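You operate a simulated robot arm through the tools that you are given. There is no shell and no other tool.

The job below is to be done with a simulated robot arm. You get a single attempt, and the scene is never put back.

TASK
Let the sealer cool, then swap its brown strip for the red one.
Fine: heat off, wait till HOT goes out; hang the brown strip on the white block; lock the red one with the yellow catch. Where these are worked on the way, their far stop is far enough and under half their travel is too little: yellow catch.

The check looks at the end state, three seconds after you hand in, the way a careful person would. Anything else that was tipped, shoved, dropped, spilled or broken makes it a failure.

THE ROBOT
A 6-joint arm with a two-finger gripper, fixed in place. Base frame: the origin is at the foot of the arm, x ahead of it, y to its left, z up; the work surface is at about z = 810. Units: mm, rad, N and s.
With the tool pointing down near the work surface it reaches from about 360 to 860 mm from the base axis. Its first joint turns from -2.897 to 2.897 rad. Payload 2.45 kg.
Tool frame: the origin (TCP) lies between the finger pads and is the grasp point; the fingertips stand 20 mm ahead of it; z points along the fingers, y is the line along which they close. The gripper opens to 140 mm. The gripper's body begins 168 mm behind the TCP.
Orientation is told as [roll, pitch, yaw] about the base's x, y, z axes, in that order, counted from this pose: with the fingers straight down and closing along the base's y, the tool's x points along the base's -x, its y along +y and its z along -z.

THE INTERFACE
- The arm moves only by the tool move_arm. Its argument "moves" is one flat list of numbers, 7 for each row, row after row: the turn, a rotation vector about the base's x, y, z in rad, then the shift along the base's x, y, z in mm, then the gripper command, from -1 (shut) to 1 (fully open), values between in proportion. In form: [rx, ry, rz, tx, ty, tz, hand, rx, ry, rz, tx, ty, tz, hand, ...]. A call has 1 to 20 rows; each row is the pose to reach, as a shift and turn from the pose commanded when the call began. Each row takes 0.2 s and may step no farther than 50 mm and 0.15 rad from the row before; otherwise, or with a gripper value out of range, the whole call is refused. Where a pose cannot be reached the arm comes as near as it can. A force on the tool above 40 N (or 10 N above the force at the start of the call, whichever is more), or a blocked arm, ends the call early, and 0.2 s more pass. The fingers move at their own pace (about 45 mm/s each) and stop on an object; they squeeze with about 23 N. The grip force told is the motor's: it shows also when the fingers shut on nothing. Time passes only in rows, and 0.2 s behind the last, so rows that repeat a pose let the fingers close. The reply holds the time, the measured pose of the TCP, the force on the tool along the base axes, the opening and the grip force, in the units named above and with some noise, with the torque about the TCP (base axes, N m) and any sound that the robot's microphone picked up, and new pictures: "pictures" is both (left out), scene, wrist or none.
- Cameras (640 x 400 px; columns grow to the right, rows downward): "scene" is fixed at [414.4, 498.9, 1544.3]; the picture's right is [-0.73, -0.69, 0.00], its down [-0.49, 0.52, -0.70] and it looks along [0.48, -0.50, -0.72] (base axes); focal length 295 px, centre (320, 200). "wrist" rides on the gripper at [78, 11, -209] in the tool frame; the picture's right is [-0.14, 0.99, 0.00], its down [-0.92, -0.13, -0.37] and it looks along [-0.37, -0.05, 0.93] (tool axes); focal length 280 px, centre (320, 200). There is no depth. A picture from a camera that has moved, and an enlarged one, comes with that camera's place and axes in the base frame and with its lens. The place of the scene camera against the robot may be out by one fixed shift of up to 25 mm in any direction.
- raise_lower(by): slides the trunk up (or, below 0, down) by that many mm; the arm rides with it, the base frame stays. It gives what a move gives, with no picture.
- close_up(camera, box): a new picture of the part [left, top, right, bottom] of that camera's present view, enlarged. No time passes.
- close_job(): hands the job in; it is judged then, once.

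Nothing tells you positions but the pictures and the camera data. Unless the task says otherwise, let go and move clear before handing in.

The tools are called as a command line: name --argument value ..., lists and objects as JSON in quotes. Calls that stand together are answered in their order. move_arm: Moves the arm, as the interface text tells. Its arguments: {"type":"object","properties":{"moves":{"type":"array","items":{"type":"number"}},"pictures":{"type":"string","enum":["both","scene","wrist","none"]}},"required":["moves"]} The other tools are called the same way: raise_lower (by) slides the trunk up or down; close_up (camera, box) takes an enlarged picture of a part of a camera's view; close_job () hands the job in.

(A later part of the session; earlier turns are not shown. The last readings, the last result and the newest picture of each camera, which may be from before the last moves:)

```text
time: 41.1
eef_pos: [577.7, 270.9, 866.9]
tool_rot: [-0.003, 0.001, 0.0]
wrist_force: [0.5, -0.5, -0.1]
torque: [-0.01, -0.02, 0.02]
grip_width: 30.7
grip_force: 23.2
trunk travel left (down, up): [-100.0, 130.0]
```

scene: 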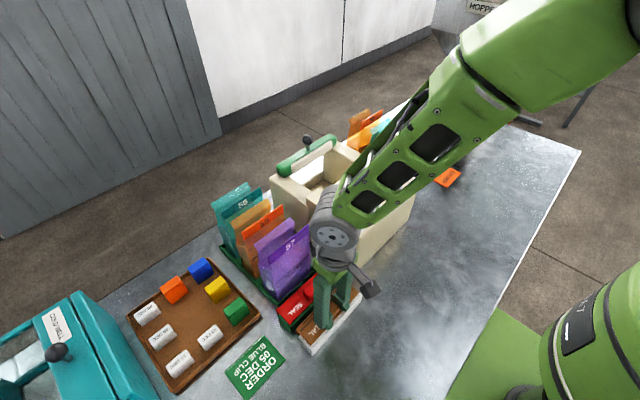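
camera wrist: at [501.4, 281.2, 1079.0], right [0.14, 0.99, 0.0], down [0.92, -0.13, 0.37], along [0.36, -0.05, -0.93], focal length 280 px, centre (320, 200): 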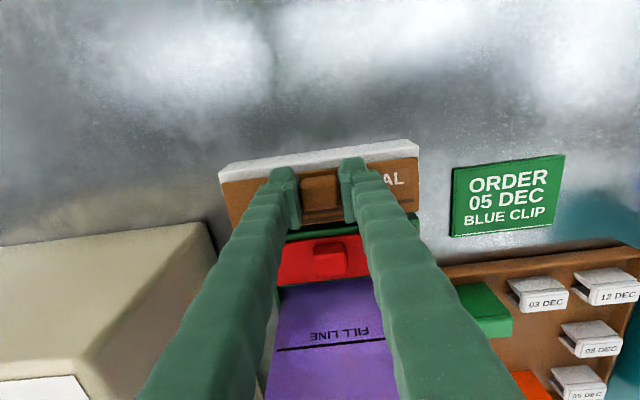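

move_arm --moves '[0, 0, 0, 0, 0, -1, -1, 0, 0, 0, 0, 0, -2, -1, 0, 0, 0, 0, 0, -2, -1]' --pictures "both"

close_up --camera "wrist" --box '[200, 80, 440, 260]'

close_up --camera "scene" --box '[280, 270, 350, 350]'

```text
time: 41.9
eef_pos: [580.0, 270.6, 864.8]
tool_rot: [-0.002, -0.002, -0.001]
wrist_force: [-0.5, -0.1, -0.7]
torque: [0.07, 0.0, 0.0]
grip_width: 30.6
grip_force: 23.4
trunk travel left (down, up): [-100.0, 130.0]
camera wrist: at [501.2, 281.1, 1073.7], right [0.14, 0.99, 0.0], down [0.92, -0.13, 0.37], along [0.36, -0.05, -0.93], focal length 280 px, centre (320, 200)
```

scene: 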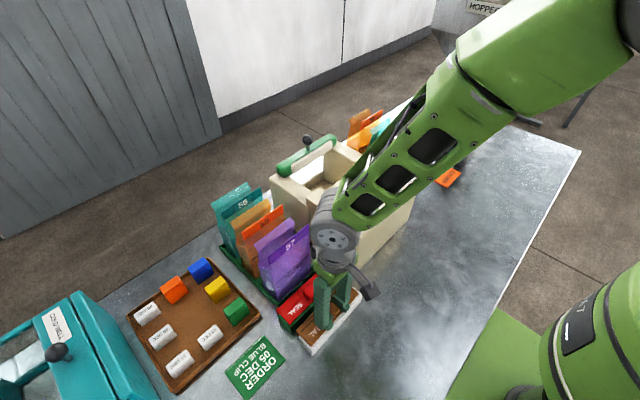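
wrist: 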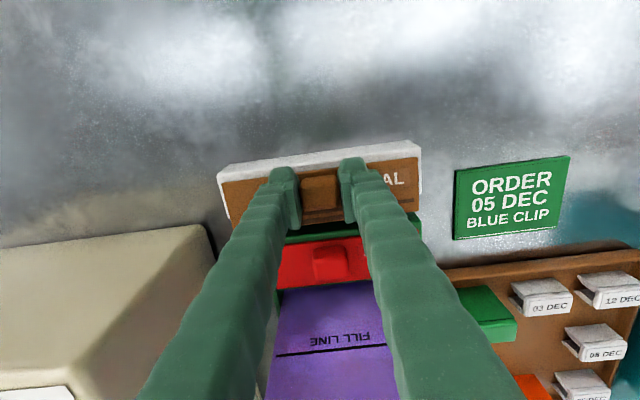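

```text
2.22 times, centred on (320, 170) of wrist
camera zoom: at [501.2, 281.1, 1073.7], right [0.14, 0.99, 0.0], down [0.92, -0.13, 0.37], along [0.36, -0.05, -0.93], focal length 623 px, centre (320, 267)
```

zoom: 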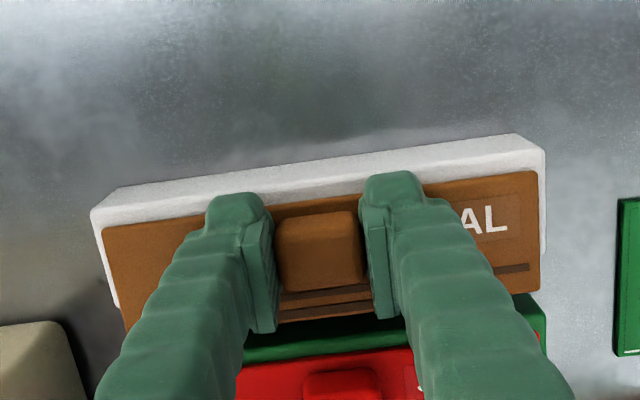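

```text
5.00 times, centred on (315, 310) of scene
camera zoom: at [414.4, 498.9, 1544.3], right [-0.73, -0.69, 0.0], down [-0.49, 0.52, -0.7], along [0.48, -0.5, -0.72], focal length 1475 px, centre (345, -350)
```

zoom: 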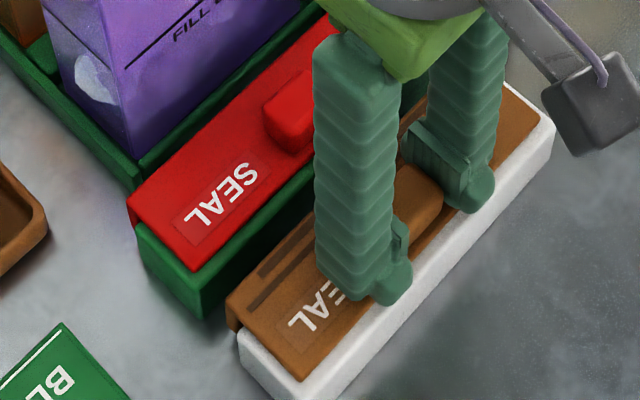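

There's still no contact, so white may be slightly lower than green. I'll continue down gently.

move_arm --moves '[0, 0, 0, 0, 0, -1, -1, 0, 0, 0, 0, 0, -2, -1, 0, 0, 0, 0, 0, -2, -1]' --pictures "none"

```text
time: 42.7
eef_pos: [579.5, 270.6, 864.0]
tool_rot: [0.002, -0.002, -0.002]
wrist_force: [-0.8, -3.1, 16.9]
torque: [-0.08, 0.32, -0.01]
grip_width: 30.7
grip_force: 23.6
trunk travel left (down, up): [-100.0, 130.0]
```

It has touched down on the block with 17 N. I'll ease off and open the fingers to release.

move_arm --moves '[0, 0, 0, 0, 0, 1, -1, 0, 0, 0, 0, 0, 1, -0.5, 0, 0, 0, 0, 0, 1, -0.35, 0, 0, 0, 0, 0, 1, -0.2, 0, 0, 0, 0, 0, 1, -0.2]' --pictures "both"

close_up --camera "wrist" --box '[200, 80, 440, 260]'

close_up --camera "scene" --box '[280, 270, 350, 350]'

```text
time: 43.9
eef_pos: [579.2, 270.4, 863.9]
tool_rot: [-0.001, 0.0, 0.003]
wrist_force: [0.0, -0.1, -0.7]
torque: [0.0, 0.0, -0.02]
grip_width: 56.1
grip_force: 0.2
trunk travel left (down, up): [-100.0, 130.0]
camera wrist: at [501.2, 281.2, 1072.8], right [0.14, 0.99, 0.0], down [0.92, -0.13, 0.37], along [0.36, -0.05, -0.93], focal length 280 px, centre (320, 200)
```

scene: 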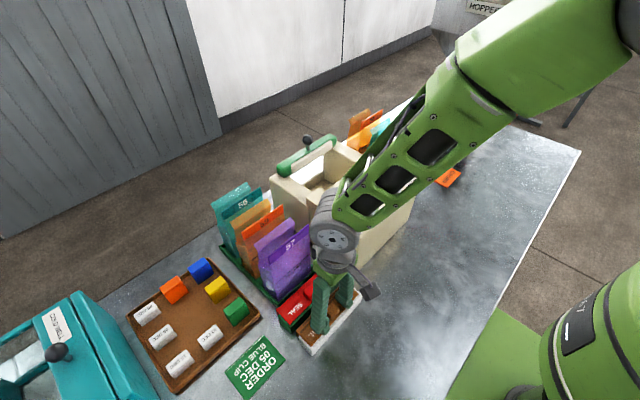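
wrist: 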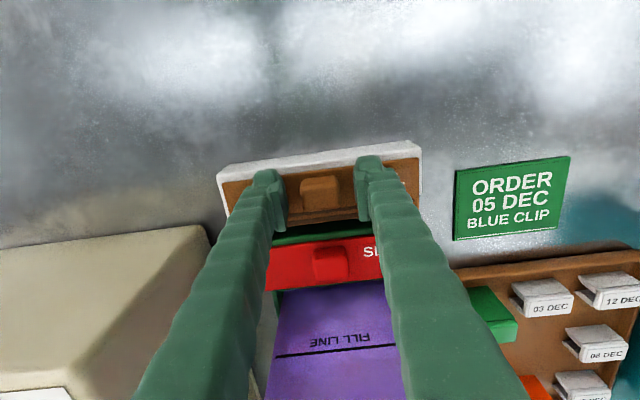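

```text
2.22 times, centred on (320, 170) of wrist
camera zoom: at [501.2, 281.2, 1072.8], right [0.14, 0.99, 0.0], down [0.92, -0.13, 0.37], along [0.36, -0.05, -0.93], focal length 623 px, centre (320, 267)
```

zoom: 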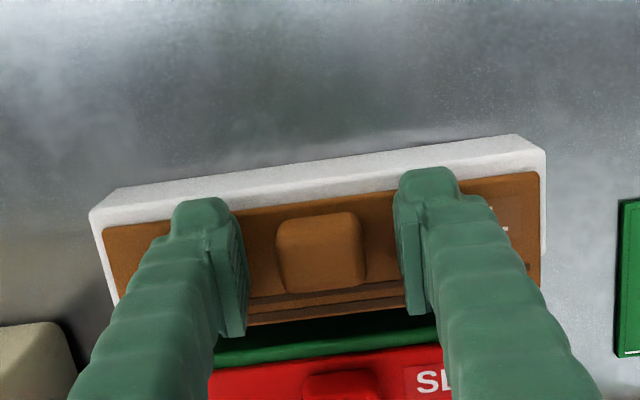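

```text
5.00 times, centred on (315, 310) of scene
camera zoom: at [414.4, 498.9, 1544.3], right [-0.73, -0.69, 0.0], down [-0.49, 0.52, -0.7], along [0.48, -0.5, -0.72], focal length 1475 px, centre (345, -350)
```

zoom: 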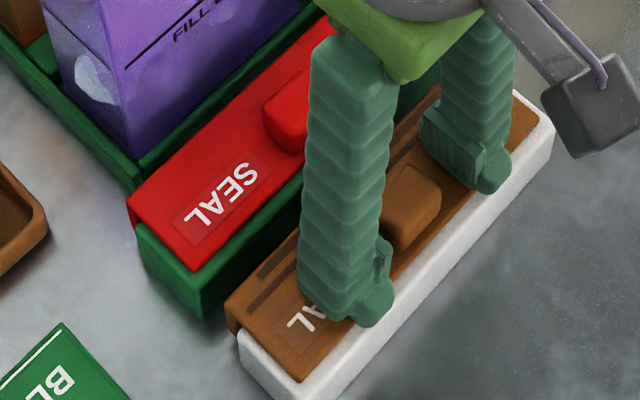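

The strip stays put on the white block. I'll lift away and inspect both strips.

move_arm --moves '[0, 0, 0, 0, 0, 15, -0.2, 0, 0, 0, 0, 0, 45, -0.2, 0, 0, 0, 0, 0, 85, 0.2, 0, 0, 0, -35, -5, 85, 0.8, 0, 0, 0, -65, -9, 85, 1, 0, 0, 0, -65, -9, 85, 1, 0, 0, 0, -65, -9, 85, 1]' --pictures "both"

close_up --camera "wrist" --box '[230, 160, 420, 290]'

close_up --camera "scene" --box '[270, 260, 380, 360]'

```text
time: 45.5
eef_pos: [513.8, 260.8, 949.3]
tool_rot: [-0.002, 0.0, 0.0]
wrist_force: [0.2, -0.3, -0.2]
torque: [0.03, 0.02, 0.01]
grip_width: 139.9
grip_force: 0.0
trunk travel left (down, up): [-100.0, 130.0]
camera wrist: at [435.9, 272.1, 1157.7], right [0.14, 0.99, 0.0], down [0.92, -0.13, 0.37], along [0.36, -0.05, -0.93], focal length 280 px, centre (320, 200)
```

scene: 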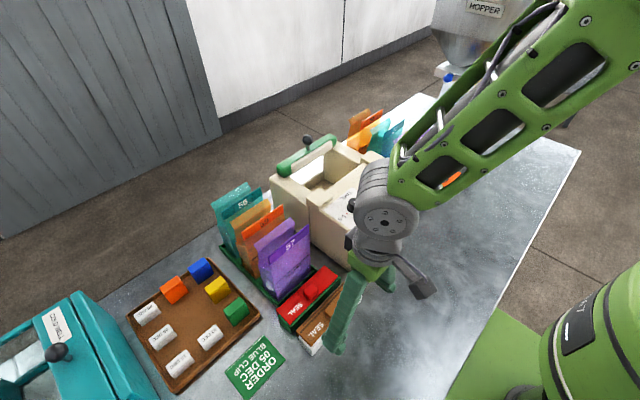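
wrist: 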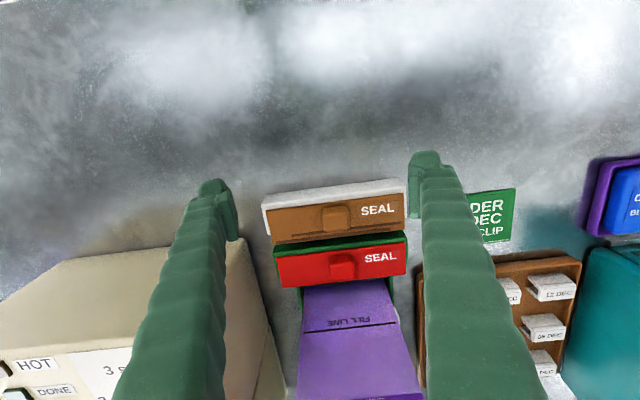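

```text
3.08 times, centred on (325, 225) of wrist
camera zoom: at [435.9, 272.1, 1157.7], right [0.14, 0.99, 0.0], down [0.92, -0.13, 0.37], along [0.36, -0.05, -0.93], focal length 863 px, centre (305, 123)
```

zoom: 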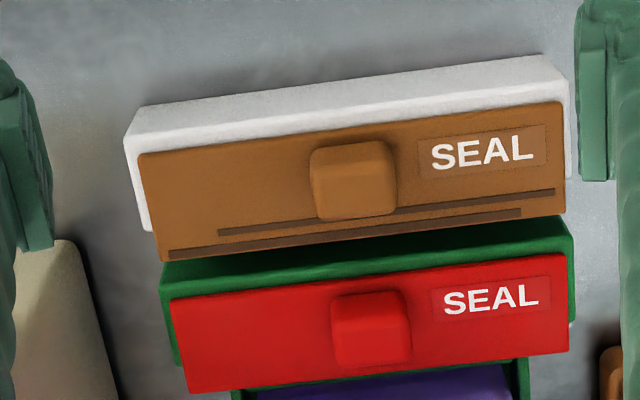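

```text
4.00 times, centred on (325, 310) of scene
camera zoom: at [414.4, 498.9, 1544.3], right [-0.73, -0.69, 0.0], down [-0.49, 0.52, -0.7], along [0.48, -0.5, -0.72], focal length 1180 px, centre (300, -240)
```

zoom: 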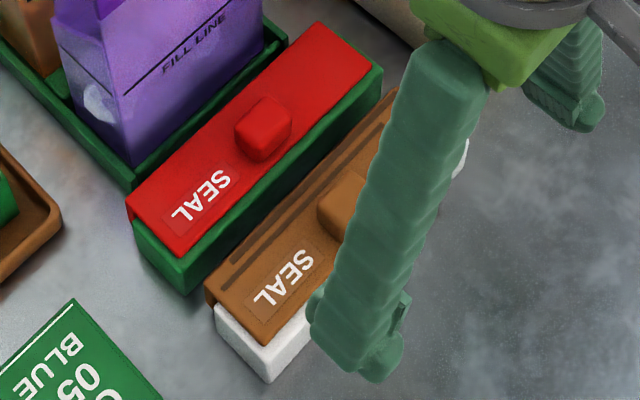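

The brown strip hangs on the white block just as the red one sits on the green. Next I'll hover over the red knob with the gripper narrowed.

move_arm --moves '[0, 0, 0, 30, 2, 10, 0.3, 0, 0, 0, 70, 4, 10, 0, 0, 0, 0, 110, 6, 5, -0.1, 0, 0, 0, 132.8, 7.4, -10, -0.1, 0, 0, 0, 132.8, 7.4, -30, -0.1, 0, 0, 0, 132.8, 7.4, -40, -0.1, 0, 0, 0, 132.8, 7.4, -40, -0.1]' --pictures "both"

close_up --camera "wrist" --box '[240, 100, 420, 230]'

close_up --camera "scene" --box '[260, 240, 370, 340]'

```text
time: 47.1
eef_pos: [647.0, 268.7, 908.4]
tool_rot: [-0.002, 0.0, -0.001]
wrist_force: [0.0, 0.0, -0.7]
torque: [0.01, -0.01, -0.01]
grip_width: 63.0
grip_force: 0.0
trunk travel left (down, up): [-100.0, 130.0]
camera wrist: at [569.0, 279.3, 1118.2], right [0.14, 0.99, 0.0], down [0.92, -0.13, 0.37], along [0.36, -0.05, -0.93], focal length 280 px, centre (320, 200)
```

scene: 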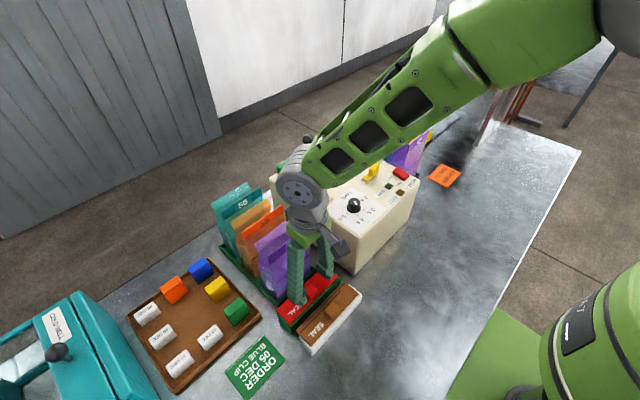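
wrist: 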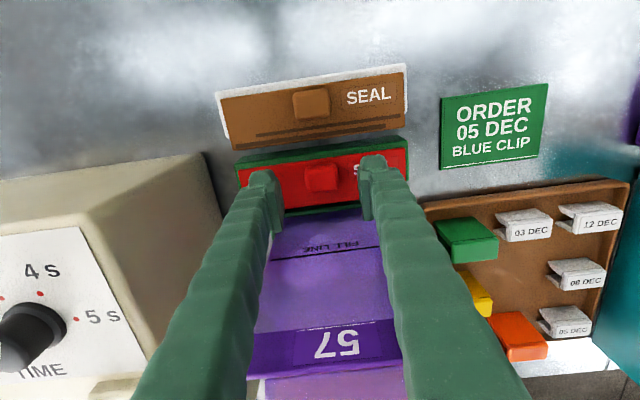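

```text
3.08 times, centred on (330, 165) of wrist
camera zoom: at [569.0, 279.3, 1118.2], right [0.14, 0.99, 0.0], down [0.92, -0.13, 0.37], along [0.36, -0.05, -0.93], focal length 863 px, centre (289, 308)
```

zoom: 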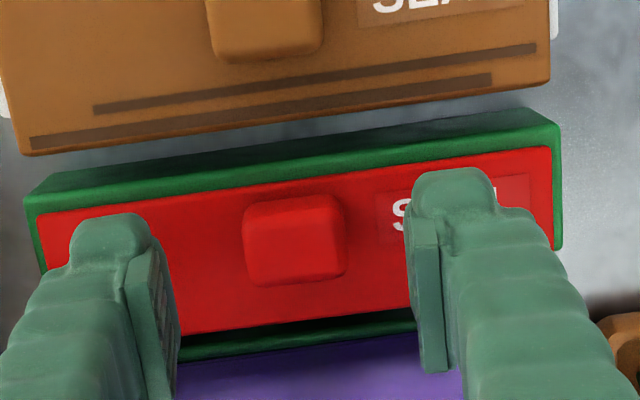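

```text
4.00 times, centred on (315, 290) of scene
camera zoom: at [414.4, 498.9, 1544.3], right [-0.73, -0.69, 0.0], down [-0.49, 0.52, -0.7], along [0.48, -0.5, -0.72], focal length 1180 px, centre (340, -160)
```

zoom: 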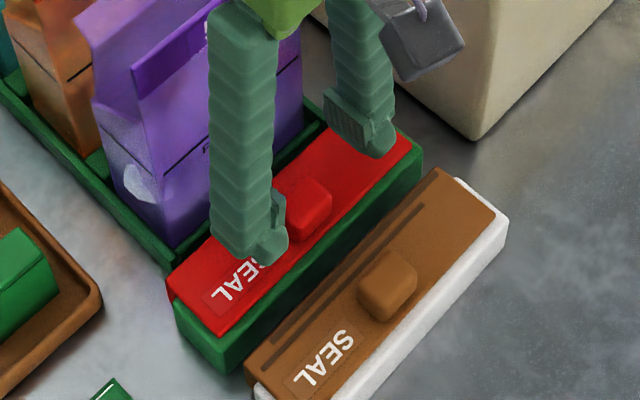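

Comparing with the brown pre-grasp view, the red knob is 1.5 mm toward +y of the gripper axis and otherwise identical. I'll correct that, descend the same 41 mm and grip.

move_arm --moves '[0, 0, 0, 0, 1.5, -15, -0.1, 0, 0, 0, 0, 1.5, -30, -0.1, 0, 0, 0, 0, 1.5, -41, -0.1, 0, 0, 0, 0, 1.5, -41, -1, 0, 0, 0, 0, 1.5, -41, -1, 0, 0, 0, 0, 1.5, -41, -1, 0, 0, 0, 0, 1.5, -41, -1]' --pictures "both"

close_up --camera "wrist" --box '[240, 100, 420, 230]'

```text
time: 48.7
eef_pos: [647.1, 269.7, 867.5]
tool_rot: [-0.002, 0.001, 0.0]
wrist_force: [1.2, -0.2, 0.6]
torque: [0.05, 0.02, 0.01]
grip_width: 30.9
grip_force: 22.5
trunk travel left (down, up): [-100.0, 130.0]
camera wrist: at [569.2, 280.9, 1077.2], right [0.14, 0.99, 0.0], down [0.92, -0.13, 0.37], along [0.36, -0.05, -0.93], focal length 280 px, centre (320, 200)
```

scene: 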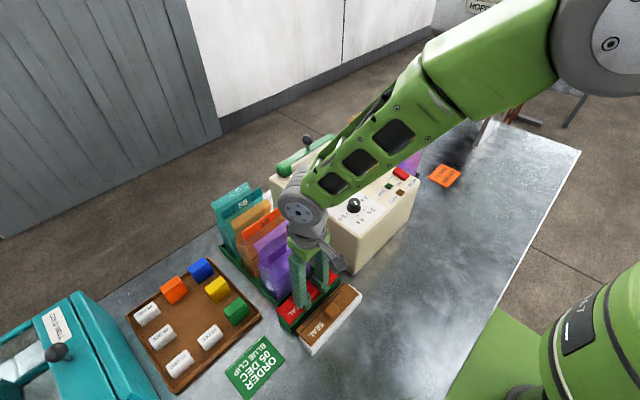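
wrist: 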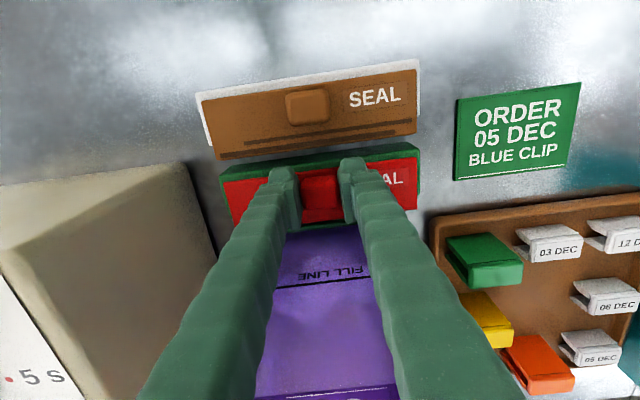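

```text
3.08 times, centred on (330, 165) of wrist
camera zoom: at [569.2, 280.9, 1077.2], right [0.14, 0.99, 0.0], down [0.92, -0.13, 0.37], along [0.36, -0.05, -0.93], focal length 863 px, centre (289, 308)
```

zoom: 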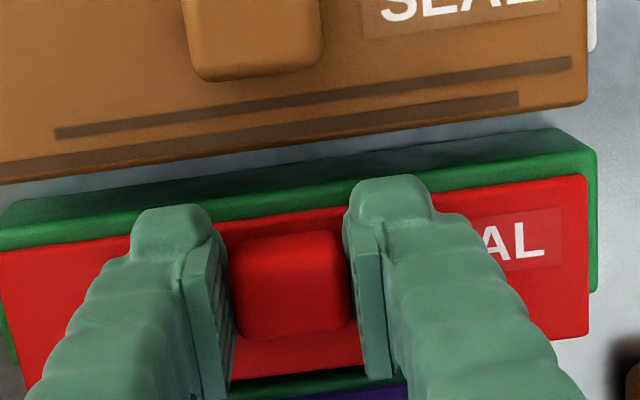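

Gripped identically to the brown strip. I'll lift it straight up and carry it to the same hover pose over the sealer from which brown was lifted.

move_arm --moves '[0, 0, 0, 0, 0, 8, -1, 0, 0, 0, 0, 0, 30, -1, 0, 0, 0, 0, 0, 75, -1, 0, 0, 0, 0, 0, 120, -1, 0, 0, 0, 0, 0, 165, -1, 0, 0, 0, 0, 0, 210, -1, 0, 0, 0, 0, 0, 255, -1, 0, 0, 0, 0, -45, 257, -1, 0, 0, 0, 0, -90, 257, -1, 0, 0, 0, 0, -135, 257, -1, 0, 0, 0, 0, -180, 257, -1, 0, 0, 0, 0, -225, 257, -1, 0, 0, 0, 10, -270.1, 257, -1, 0, 0, 0, 55, -270.1, 257, -1, 0, 0, 0, 95, -270.1, 257, -1, 0, 0, 0, 112.7, -270.1, 240, -1, 0, 0, 0, 112.7, -270.1, 215, -1, 0, 0, 0, 112.7, -270.1, 196.3, -1, 0, 0, 0, 112.7, -270.1, 196.3, -1]' --pictures "both"

close_up --camera "wrist" --box '[200, 100, 440, 260]'

close_up --camera "scene" --box '[290, 120, 410, 220]'

```text
time: 52.7
eef_pos: [759.4, 0.9, 1064.0]
tool_rot: [0.0, 0.001, 0.0]
wrist_force: [-0.1, -0.1, -0.5]
torque: [-0.03, -0.03, -0.01]
grip_width: 30.9
grip_force: 23.0
trunk travel left (down, up): [-100.0, 130.0]
camera wrist: at [682.0, 11.2, 1273.4], right [0.14, 0.99, 0.0], down [0.92, -0.13, 0.37], along [0.36, -0.05, -0.93], focal length 280 px, centre (320, 200)
```

scene: 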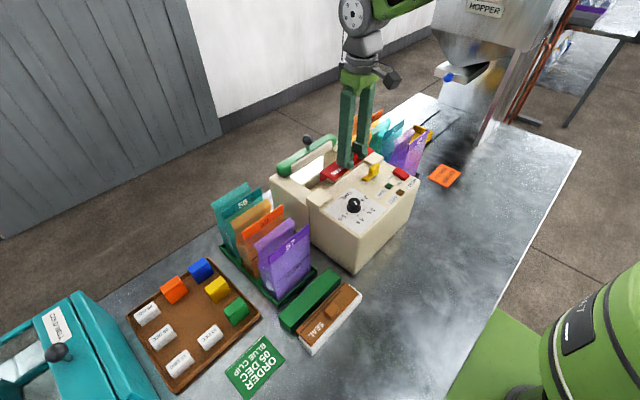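
wrist: 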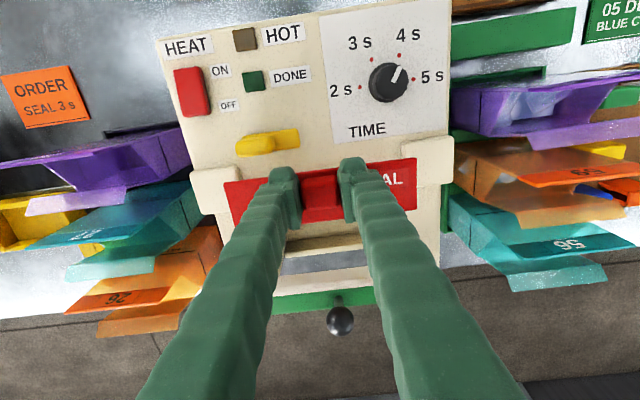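

```text
2.50 times, centred on (320, 180) of wrist
camera zoom: at [682.0, 11.2, 1273.4], right [0.14, 0.99, 0.0], down [0.92, -0.13, 0.37], along [0.36, -0.05, -0.93], focal length 701 px, centre (320, 250)
```

zoom: 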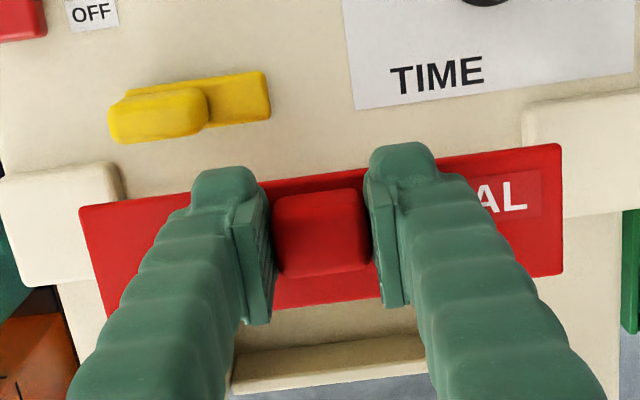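

```text
4.00 times, centred on (350, 170) of scene
camera zoom: at [414.4, 498.9, 1544.3], right [-0.73, -0.69, 0.0], down [-0.49, 0.52, -0.7], along [0.48, -0.5, -0.72], focal length 1180 px, centre (200, 320)
```

zoom: 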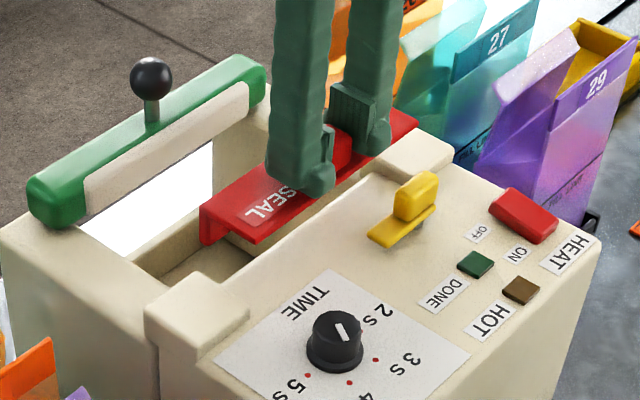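

The sealer's features sit at the same pixels as when I lifted the brown strip, and the red strip is within about 1 mm of where brown was. I'll add 0.7 mm in +x for lip clearance and lower in stages, checking force at the lip edge.

move_arm --moves '[0, 0, 0, 0.7, 0, -15, -1, 0, 0, 0, 0.7, 0, -25, -1, 0, 0, 0, 0.7, 0, -29, -1, 0, 0, 0, 0.7, 0, -32, -1, 0, 0, 0, 0.7, 0, -34, -1]' --pictures "none"

```text
time: 53.9
eef_pos: [760.2, 0.1, 1031.3]
tool_rot: [-0.001, -0.001, 0.0]
wrist_force: [0.3, 0.6, -0.3]
torque: [-0.04, 0.01, -0.02]
grip_width: 30.7
grip_force: 23.0
trunk travel left (down, up): [-100.0, 130.0]
```

move_arm --moves '[0, 0, 0, 0, 0, -2, -1, 0, 0, 0, 0, 0, -4, -1, 0, 0, 0, 0, 0, -6, -1]' --pictures "none"

```text
time: 54.7
eef_pos: [759.5, 0.3, 1023.8]
tool_rot: [-0.001, 0.0, -0.001]
wrist_force: [-0.8, 0.8, -1.0]
torque: [-0.03, 0.03, 0.0]
grip_width: 30.8
grip_force: 22.7
trunk travel left (down, up): [-100.0, 130.0]
```

move_arm --moves '[0, 0, 0, 0, 0, -2, -1, 0, 0, 0, 0, 0, -4, -1, 0, 0, 0, 0, 0, -6, -1]' --pictures "both"

close_up --camera "wrist" --box '[200, 100, 440, 260]'

close_up --camera "scene" --box '[300, 130, 400, 210]'

```text
time: 55.5
eef_pos: [760.6, 0.2, 1019.0]
tool_rot: [-0.001, 0.0, 0.001]
wrist_force: [-0.2, 0.9, -0.8]
torque: [0.02, 0.01, 0.01]
grip_width: 30.8
grip_force: 23.6
trunk travel left (down, up): [-100.0, 130.0]
camera wrist: at [682.2, 10.7, 1227.5], right [0.14, 0.99, 0.0], down [0.92, -0.13, 0.37], along [0.36, -0.05, -0.93], focal length 280 px, centre (320, 200)
```

scene: 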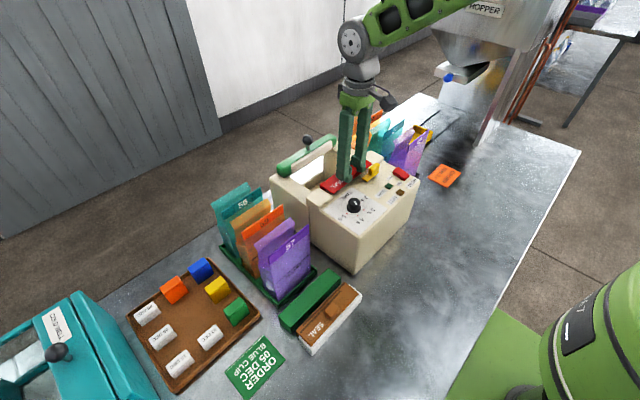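
wrist: 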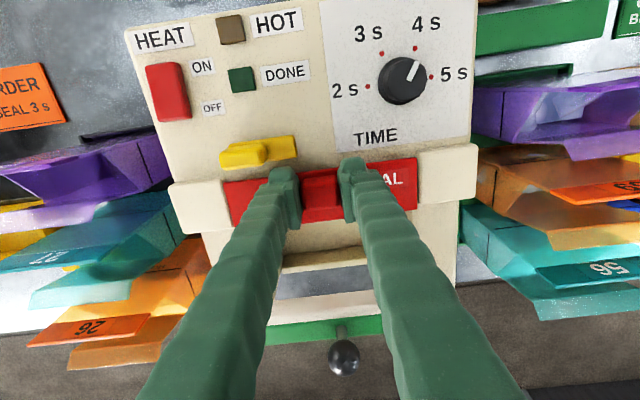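

```text
2.50 times, centred on (320, 180) of wrist
camera zoom: at [682.2, 10.7, 1227.5], right [0.14, 0.99, 0.0], down [0.92, -0.13, 0.37], along [0.36, -0.05, -0.93], focal length 701 px, centre (320, 250)
```

zoom: 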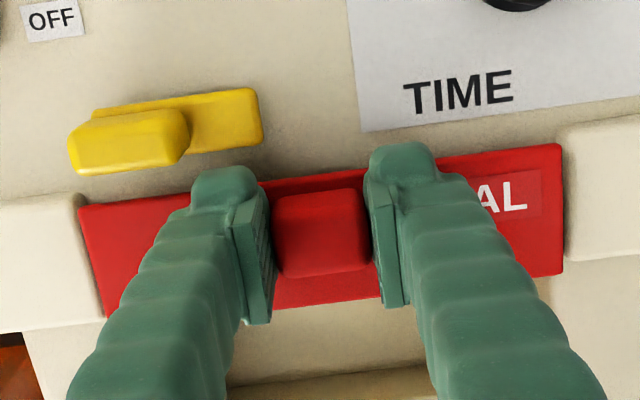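

```text
5.00 times, centred on (350, 170) of scene
camera zoom: at [414.4, 498.9, 1544.3], right [-0.73, -0.69, 0.0], down [-0.49, 0.52, -0.7], along [0.48, -0.5, -0.72], focal length 1475 px, centre (170, 350)
```

zoom: 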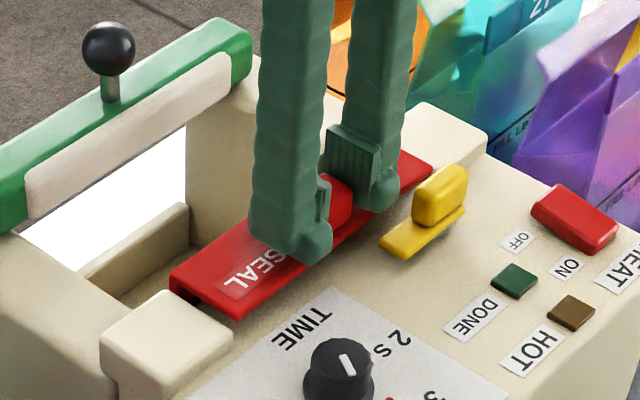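

The lip has gone past the jaw's edge with no force, and the strip lies between the end blocks. I'll go on down to seating.

move_arm --moves '[0, 0, 0, 0, 0, -2, -1, 0, 0, 0, 0, 0, -4, -1, 0, 0, 0, 0, 0, -6, -1, 0, 0, 0, 0, 0, -8, -1, 0, 0, 0, 0, 0, -10, -1]' --pictures "none"

```text
time: 56.7
eef_pos: [759.3, -0.1, 1007.7]
tool_rot: [0.0, 0.003, 0.0]
wrist_force: [0.5, 0.0, -0.7]
torque: [-0.01, 0.03, 0.01]
grip_width: 30.9
grip_force: 23.2
trunk travel left (down, up): [-100.0, 130.0]
```

move_arm --moves '[0, 0, 0, 0, 0, -1, -1, 0, 0, 0, 0, 0, -2, -1, 0, 0, 0, 0, 0, -2, -1]' --pictures "none"

```text
time: 57.5
eef_pos: [760.2, -1.0, 1006.7]
tool_rot: [-0.001, 0.0, 0.0]
wrist_force: [0.1, 0.7, -0.9]
torque: [-0.02, 0.02, 0.0]
grip_width: 30.6
grip_force: 23.1
trunk travel left (down, up): [-100.0, 130.0]
```

move_arm --moves '[0, 0, 0, 0, 0, -1, -1, 0, 0, 0, 0, 0, -2, -1, 0, 0, 0, 0, 0, -2, -1]' --pictures "none"

```text
time: 58.3
eef_pos: [760.0, -0.0, 1007.6]
tool_rot: [-0.003, -0.001, 0.001]
wrist_force: [-1.1, 0.3, 12.5]
torque: [0.02, 0.03, 0.01]
grip_width: 30.4
grip_force: 22.7
trunk travel left (down, up): [-100.0, 130.0]
```

Flat contact at 12.5 N at the expected height, so it is seated. I'll ease off, release and lift a little to check.

move_arm --moves '[0, 0, 0, 0, 0, 1, -1, 0, 0, 0, 0, 0, 1, -0.5, 0, 0, 0, 0, 0, 1, -0.35, 0, 0, 0, 0, 0, 1, -0.2, 0, 0, 0, 0, 0, 1, -0.1, 0, 0, 0, 0, 0, 15, -0.1, 0, 0, 0, 0, 0, 45, -0.1, 0, 0, 0, -30, -4, 78, 0.3, 0, 0, 0, -64, -8, 78, 1, 0, 0, 0, -64, -8, 78, 1, 0, 0, 0, -64, -8, 78, 1]' --pictures "both"

close_up --camera "wrist" --box '[230, 160, 420, 290]'

close_up --camera "scene" --box '[290, 130, 410, 220]'

close_up --camera "wrist" --box '[260, 195, 340, 250]'

close_up --camera "wrist" --box '[340, 180, 420, 235]'

```text
time: 60.7
eef_pos: [694.4, -7.9, 1082.4]
tool_rot: [-0.002, 0.0, 0.0]
wrist_force: [0.0, 0.1, 0.9]
torque: [-0.02, 0.01, -0.02]
grip_width: 140.2
grip_force: 0.0
trunk travel left (down, up): [-100.0, 130.0]
camera wrist: at [618.4, 3.1, 1291.3], right [0.14, 0.99, 0.0], down [0.92, -0.13, 0.37], along [0.36, -0.05, -0.93], focal length 280 px, centre (320, 200)
```

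scene: 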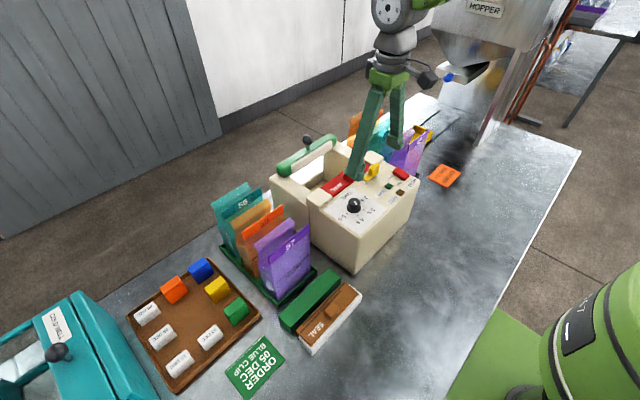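
wrist: 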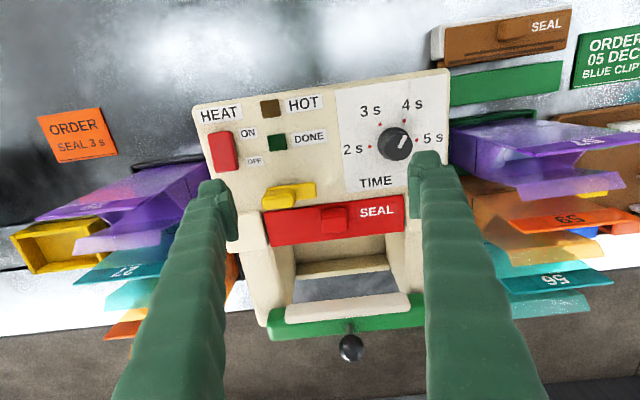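

```text
3.08 times, centred on (325, 225) of wrist
camera zoom: at [618.4, 3.1, 1291.3], right [0.14, 0.99, 0.0], down [0.92, -0.13, 0.37], along [0.36, -0.05, -0.93], focal length 863 px, centre (305, 123)
```

zoom: 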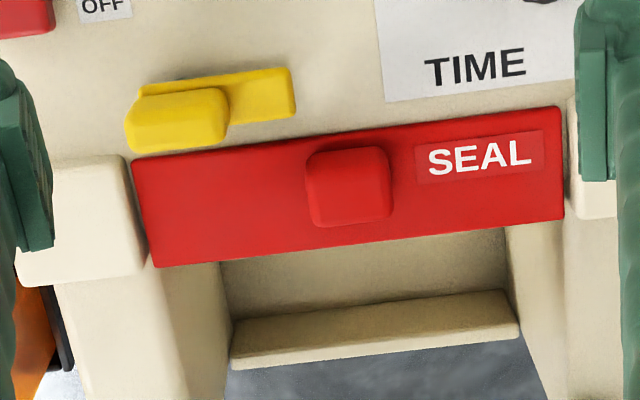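

```text
4.44 times, centred on (350, 175) of scene
camera zoom: at [414.4, 498.9, 1544.3], right [-0.73, -0.69, 0.0], down [-0.49, 0.52, -0.7], along [0.48, -0.5, -0.72], focal length 1311 px, centre (187, 311)
```

zoom: 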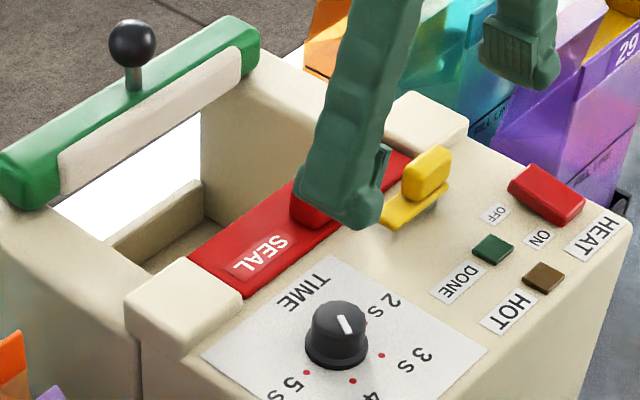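

```text
7.27 times, centred on (300, 222) of wrist
camera zoom: at [618.4, 3.1, 1291.3], right [0.14, 0.99, 0.0], down [0.92, -0.13, 0.37], along [0.36, -0.05, -0.93], focal length 2039 px, centre (466, 36)
```

zoom: 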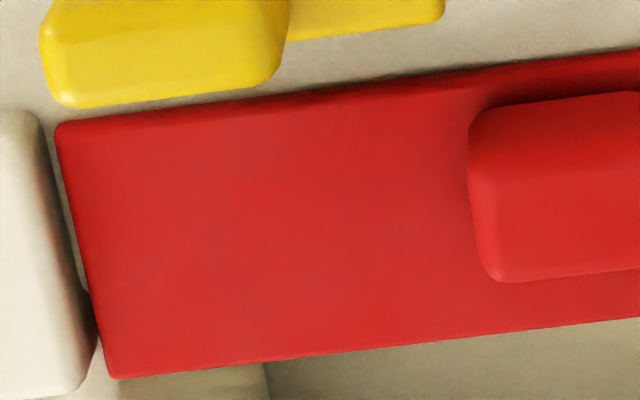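

```text
7.27 times, centred on (380, 208) of wrist
camera zoom: at [618.4, 3.1, 1291.3], right [0.14, 0.99, 0.0], down [0.92, -0.13, 0.37], along [0.36, -0.05, -0.93], focal length 2039 px, centre (-116, 146)
```

zoom: 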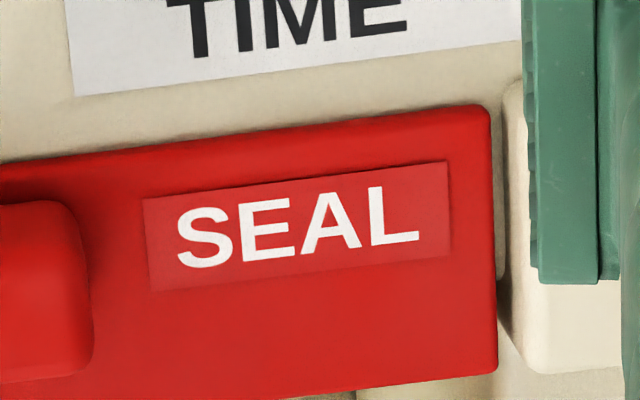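

The red strip is seated where the brown one was. Next I'll turn the wrist back to 90° and hover over the catch tab with a narrow opening.

move_arm --moves '[0, 0, 0.14, 2, -4, 0, 0.8, 0, 0, 0.28, 5, -9, 0, 0.5, 0, 0, 0.42, 8, -14, 0, 0.2, 0, 0, 0.56, 11, -19, 0, 0, 0, 0, 0.7, 14, -24, 0, -0.2, 0, 0, 0.84, 17, -29, 0, -0.4, 0, 0, 0.98, 20, -34, 0, -0.55, 0, 0, 1.12, 23, -39, 0, -0.55, 0, 0, 1.26, 25, -44, 0, -0.55, 0, 0, 1.4, 27, -48, 0, -0.55, 0, 0, 1.5, 27.6, -50, -5, -0.55, 0, 0, 1.572, 27.6, -50, -15, -0.55, 0, 0, 1.572, 27.6, -50, -30, -0.55, 0, 0, 1.572, 27.6, -50, -38, -0.55, 0, 0, 1.572, 27.6, -50, -38, -0.55]' --pictures "both"

close_up --camera "wrist" --box '[240, 100, 400, 220]'

close_up --camera "scene" --box '[335, 130, 415, 190]'

```text
time: 63.9
eef_pos: [723.9, -58.2, 1043.9]
tool_rot: [-0.001, 0.002, 1.572]
wrist_force: [-0.6, 0.0, 0.3]
torque: [0.0, 0.01, -0.04]
grip_width: 31.4
grip_force: 0.0
trunk travel left (down, up): [-100.0, 130.0]
camera wrist: at [713.5, -136.6, 1252.7], right [-0.99, 0.14, 0.0], down [0.13, 0.92, 0.37], along [0.05, 0.36, -0.93], focal length 280 px, centre (320, 200)
```

scene: 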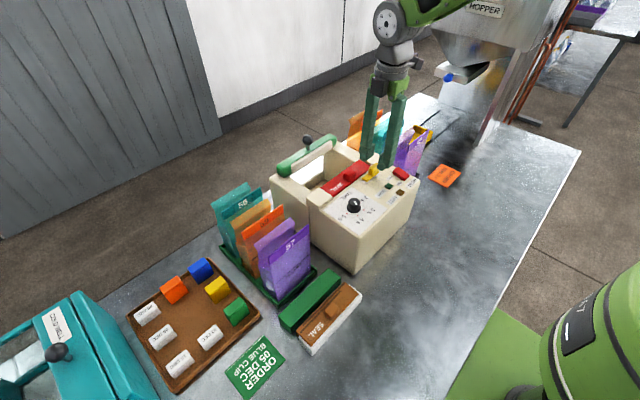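
wrist: 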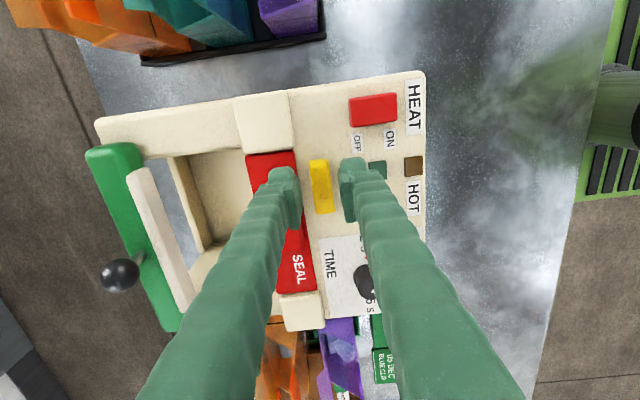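

```text
3.33 times, centred on (320, 160) of wrist
camera zoom: at [713.5, -136.6, 1252.7], right [-0.99, 0.14, 0.0], down [0.13, 0.92, 0.37], along [0.05, 0.36, -0.93], focal length 935 px, centre (320, 333)
```

zoom: 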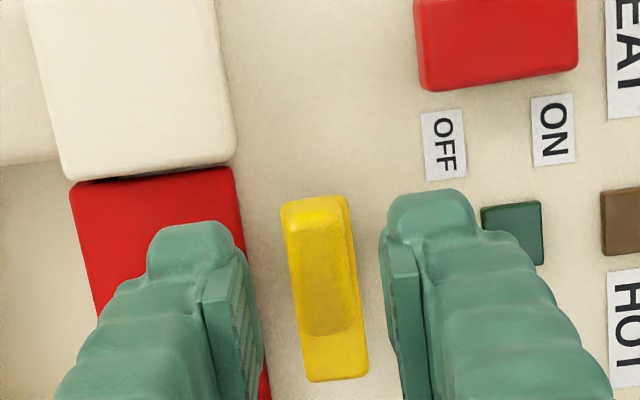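

```text
6.67 times, centred on (375, 160) of scene
camera zoom: at [414.4, 498.9, 1544.3], right [-0.73, -0.69, 0.0], down [-0.49, 0.52, -0.7], along [0.48, -0.5, -0.72], focal length 1966 px, centre (-47, 467)
```

zoom: 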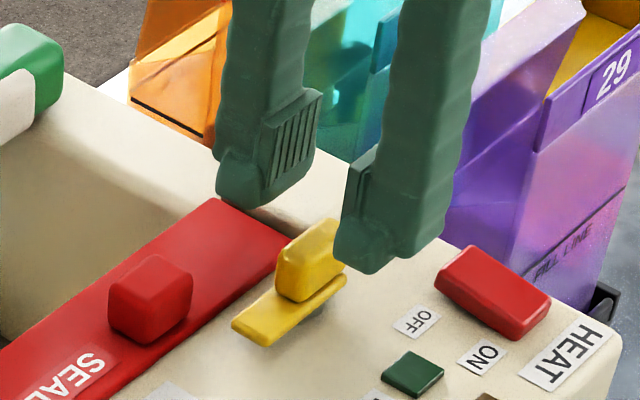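

The tab is aligned with the gripper exactly as before. I'll descend, grip the tab and start turning it back clockwise over the red strip.

move_arm --moves '[0, 0, 0, 0, 0, -15, -0.55, 0, 0, 0, 0, 0, -27, -0.55, 0, 0, 0, 0, 0, -35, -0.55, 0, 0, 0, 0, 0, -35, -1, 0, 0, 0, 0, 0, -35, -1, 0, 0, 0, 0, 0, -35, -1]' --pictures "wrist"

```text
time: 65.3
eef_pos: [724.3, -57.7, 1008.6]
tool_rot: [-0.001, 0.0, 1.571]
wrist_force: [1.6, -0.1, -0.6]
torque: [0.01, -0.03, 0.01]
grip_width: 15.1
grip_force: 41.4
trunk travel left (down, up): [-100.0, 130.0]
camera wrist: at [713.6, -136.6, 1218.1], right [-0.99, 0.14, 0.0], down [0.13, 0.92, 0.37], along [0.05, 0.36, -0.93], focal length 280 px, centre (320, 200)
```

wrist: 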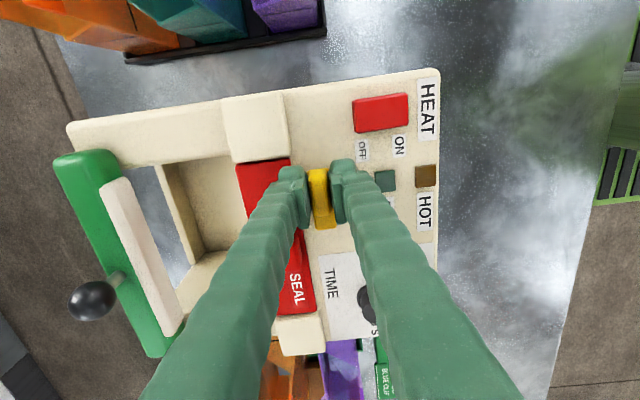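

Tab gripped at 15 mm. I'll turn it clockwise halfway and check.

move_arm --moves '[0, 0, -0.1, 0, 0, 0, -1, 0, 0, -0.2, 0, 0, 0, -1, 0, 0, -0.3, 0, 0, 0, -1, 0, 0, -0.4, 0, 0, 0, -1, 0, 0, -0.5, 0, 0, 0, -1, 0, 0, -0.6, 0, 0, 0, -1, 0, 0, -0.7, 0, 0, 0, -1, 0, 0, -0.8, 0, 0, 0, -1]' --pictures "both"

close_up --camera "scene" --box '[335, 130, 415, 190]'

close_up --camera "wrist" --box '[240, 100, 400, 220]'

```text
time: 67.1
eef_pos: [722.7, -57.1, 1008.9]
tool_rot: [-0.002, 0.0, 0.771]
wrist_force: [3.5, -2.5, -1.8]
torque: [0.09, -0.15, -0.01]
grip_width: 15.1
grip_force: 41.4
trunk travel left (down, up): [-100.0, 130.0]
camera wrist: at [660.7, -104.8, 1218.1], right [-0.59, 0.81, 0.0], down [0.75, 0.55, 0.37], along [0.3, 0.22, -0.93], focal length 280 px, centre (320, 200)
```

scene: 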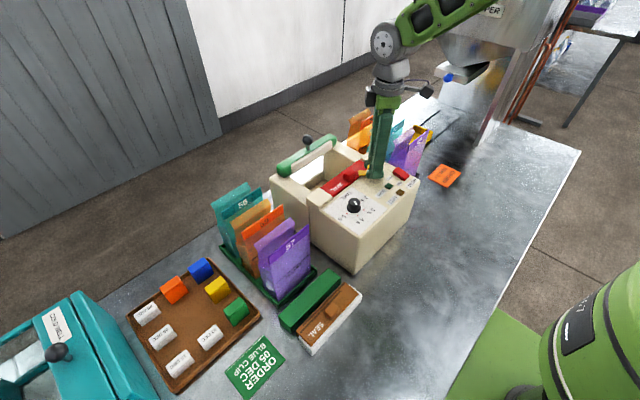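
wrist: 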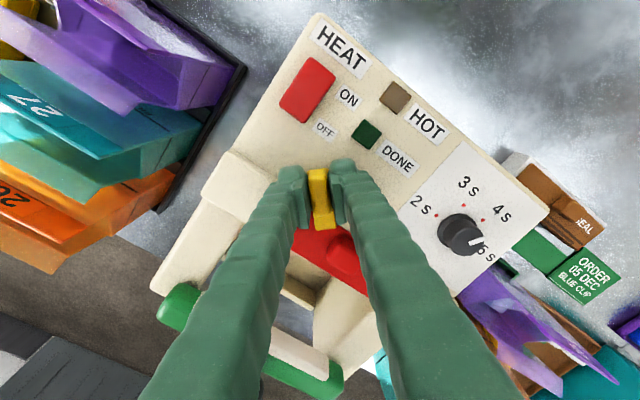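

```text
6.67 times, centred on (375, 160) of scene
camera zoom: at [414.4, 498.9, 1544.3], right [-0.73, -0.69, 0.0], down [-0.49, 0.52, -0.7], along [0.48, -0.5, -0.72], focal length 1966 px, centre (-47, 467)
```

zoom: 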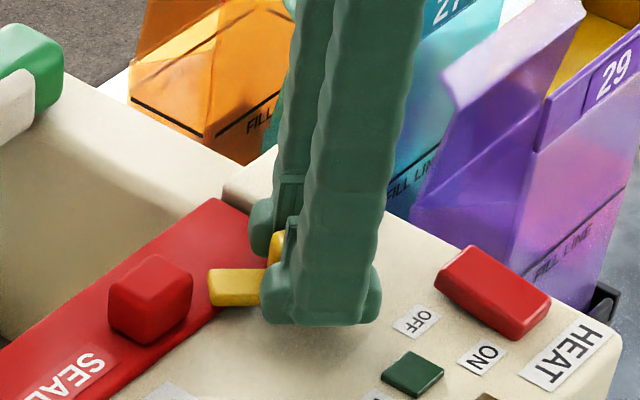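

```text
3.33 times, centred on (320, 160) of wrist
camera zoom: at [660.7, -104.8, 1218.1], right [-0.59, 0.81, 0.0], down [0.75, 0.55, 0.37], along [0.3, 0.22, -0.93], focal length 935 px, centre (320, 333)
```

zoom: 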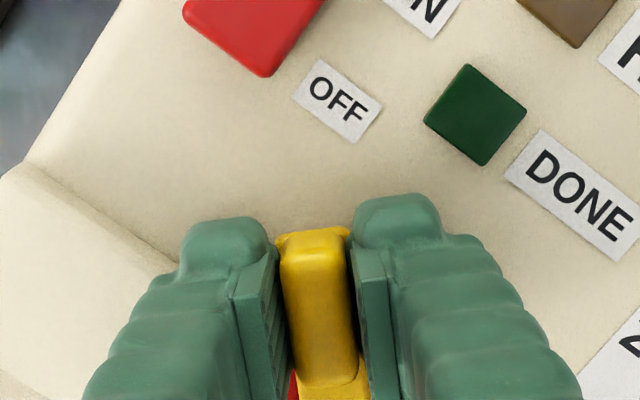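

The catch is turning freely and its end is moving over the red strip. I'll finish the turn back to yaw 0, the locked position.

move_arm --moves '[0, 0, -0.1, 0, 0, 0, -1, 0, 0, -0.2, 0, 0, 0, -1, 0, 0, -0.3, 0, 0, 0, -1, 0, 0, -0.4, 0, 0, 0, -1, 0, 0, -0.5, 0, 0, 0, -1, 0, 0, -0.6, 0, 0, 0, -1, 0, 0, -0.7, 0, 0, 0, -1, 0, 0, -0.772, 0, 0, 0, -1, 0, 0, -0.772, 0, 0, 0, -1]' --pictures "both"

close_up --camera "scene" --box '[335, 130, 415, 190]'

close_up --camera "wrist" --box '[240, 100, 400, 220]'

```text
time: 69.1
eef_pos: [723.1, -56.8, 1009.1]
tool_rot: [-0.001, 0.002, -0.002]
wrist_force: [2.0, 1.5, -1.9]
torque: [0.03, -0.23, 0.08]
grip_width: 15.0
grip_force: 40.8
trunk travel left (down, up): [-100.0, 130.0]
camera wrist: at [646.5, -46.9, 1218.1], right [0.14, 0.99, 0.0], down [0.92, -0.13, 0.37], along [0.36, -0.05, -0.93], focal length 280 px, centre (320, 200)
```

scene: 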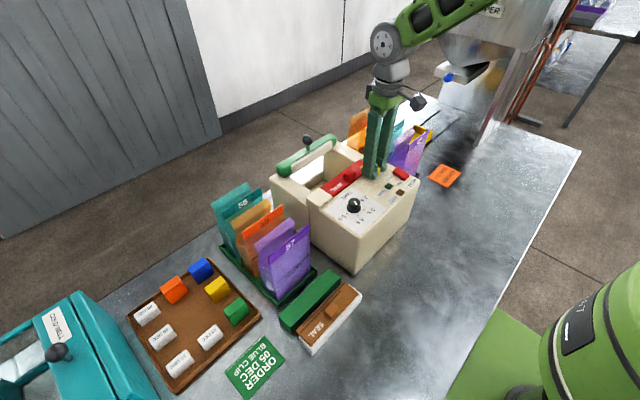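
wrist: 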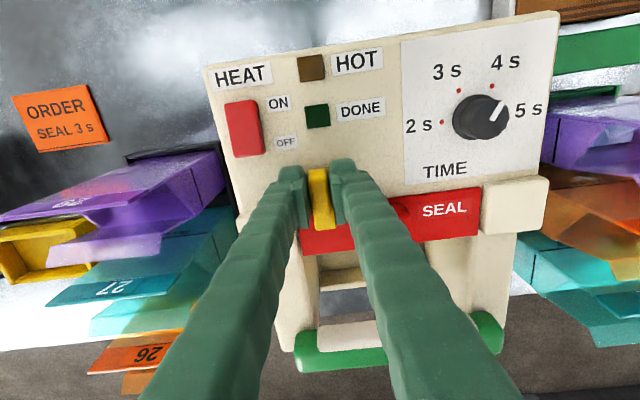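

```text
6.67 times, centred on (375, 160) of scene
camera zoom: at [414.4, 498.9, 1544.3], right [-0.73, -0.69, 0.0], down [-0.49, 0.52, -0.7], along [0.48, -0.5, -0.72], focal length 1966 px, centre (-47, 467)
```

zoom: 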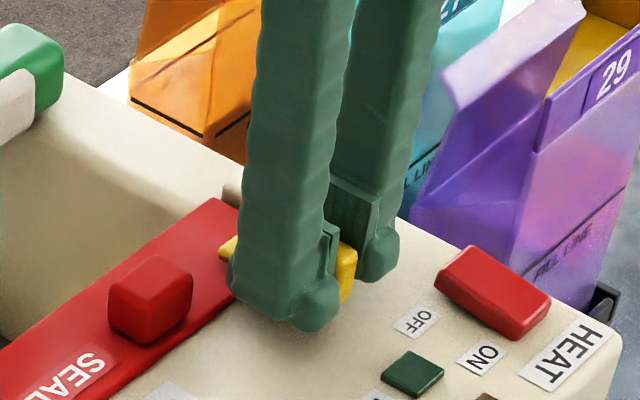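

```text
3.33 times, centred on (320, 160) of wrist
camera zoom: at [646.5, -46.9, 1218.1], right [0.14, 0.99, 0.0], down [0.92, -0.13, 0.37], along [0.36, -0.05, -0.93], focal length 935 px, centre (320, 333)
```

zoom: 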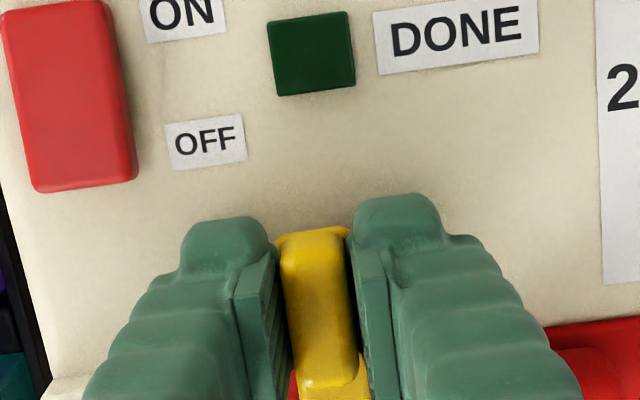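

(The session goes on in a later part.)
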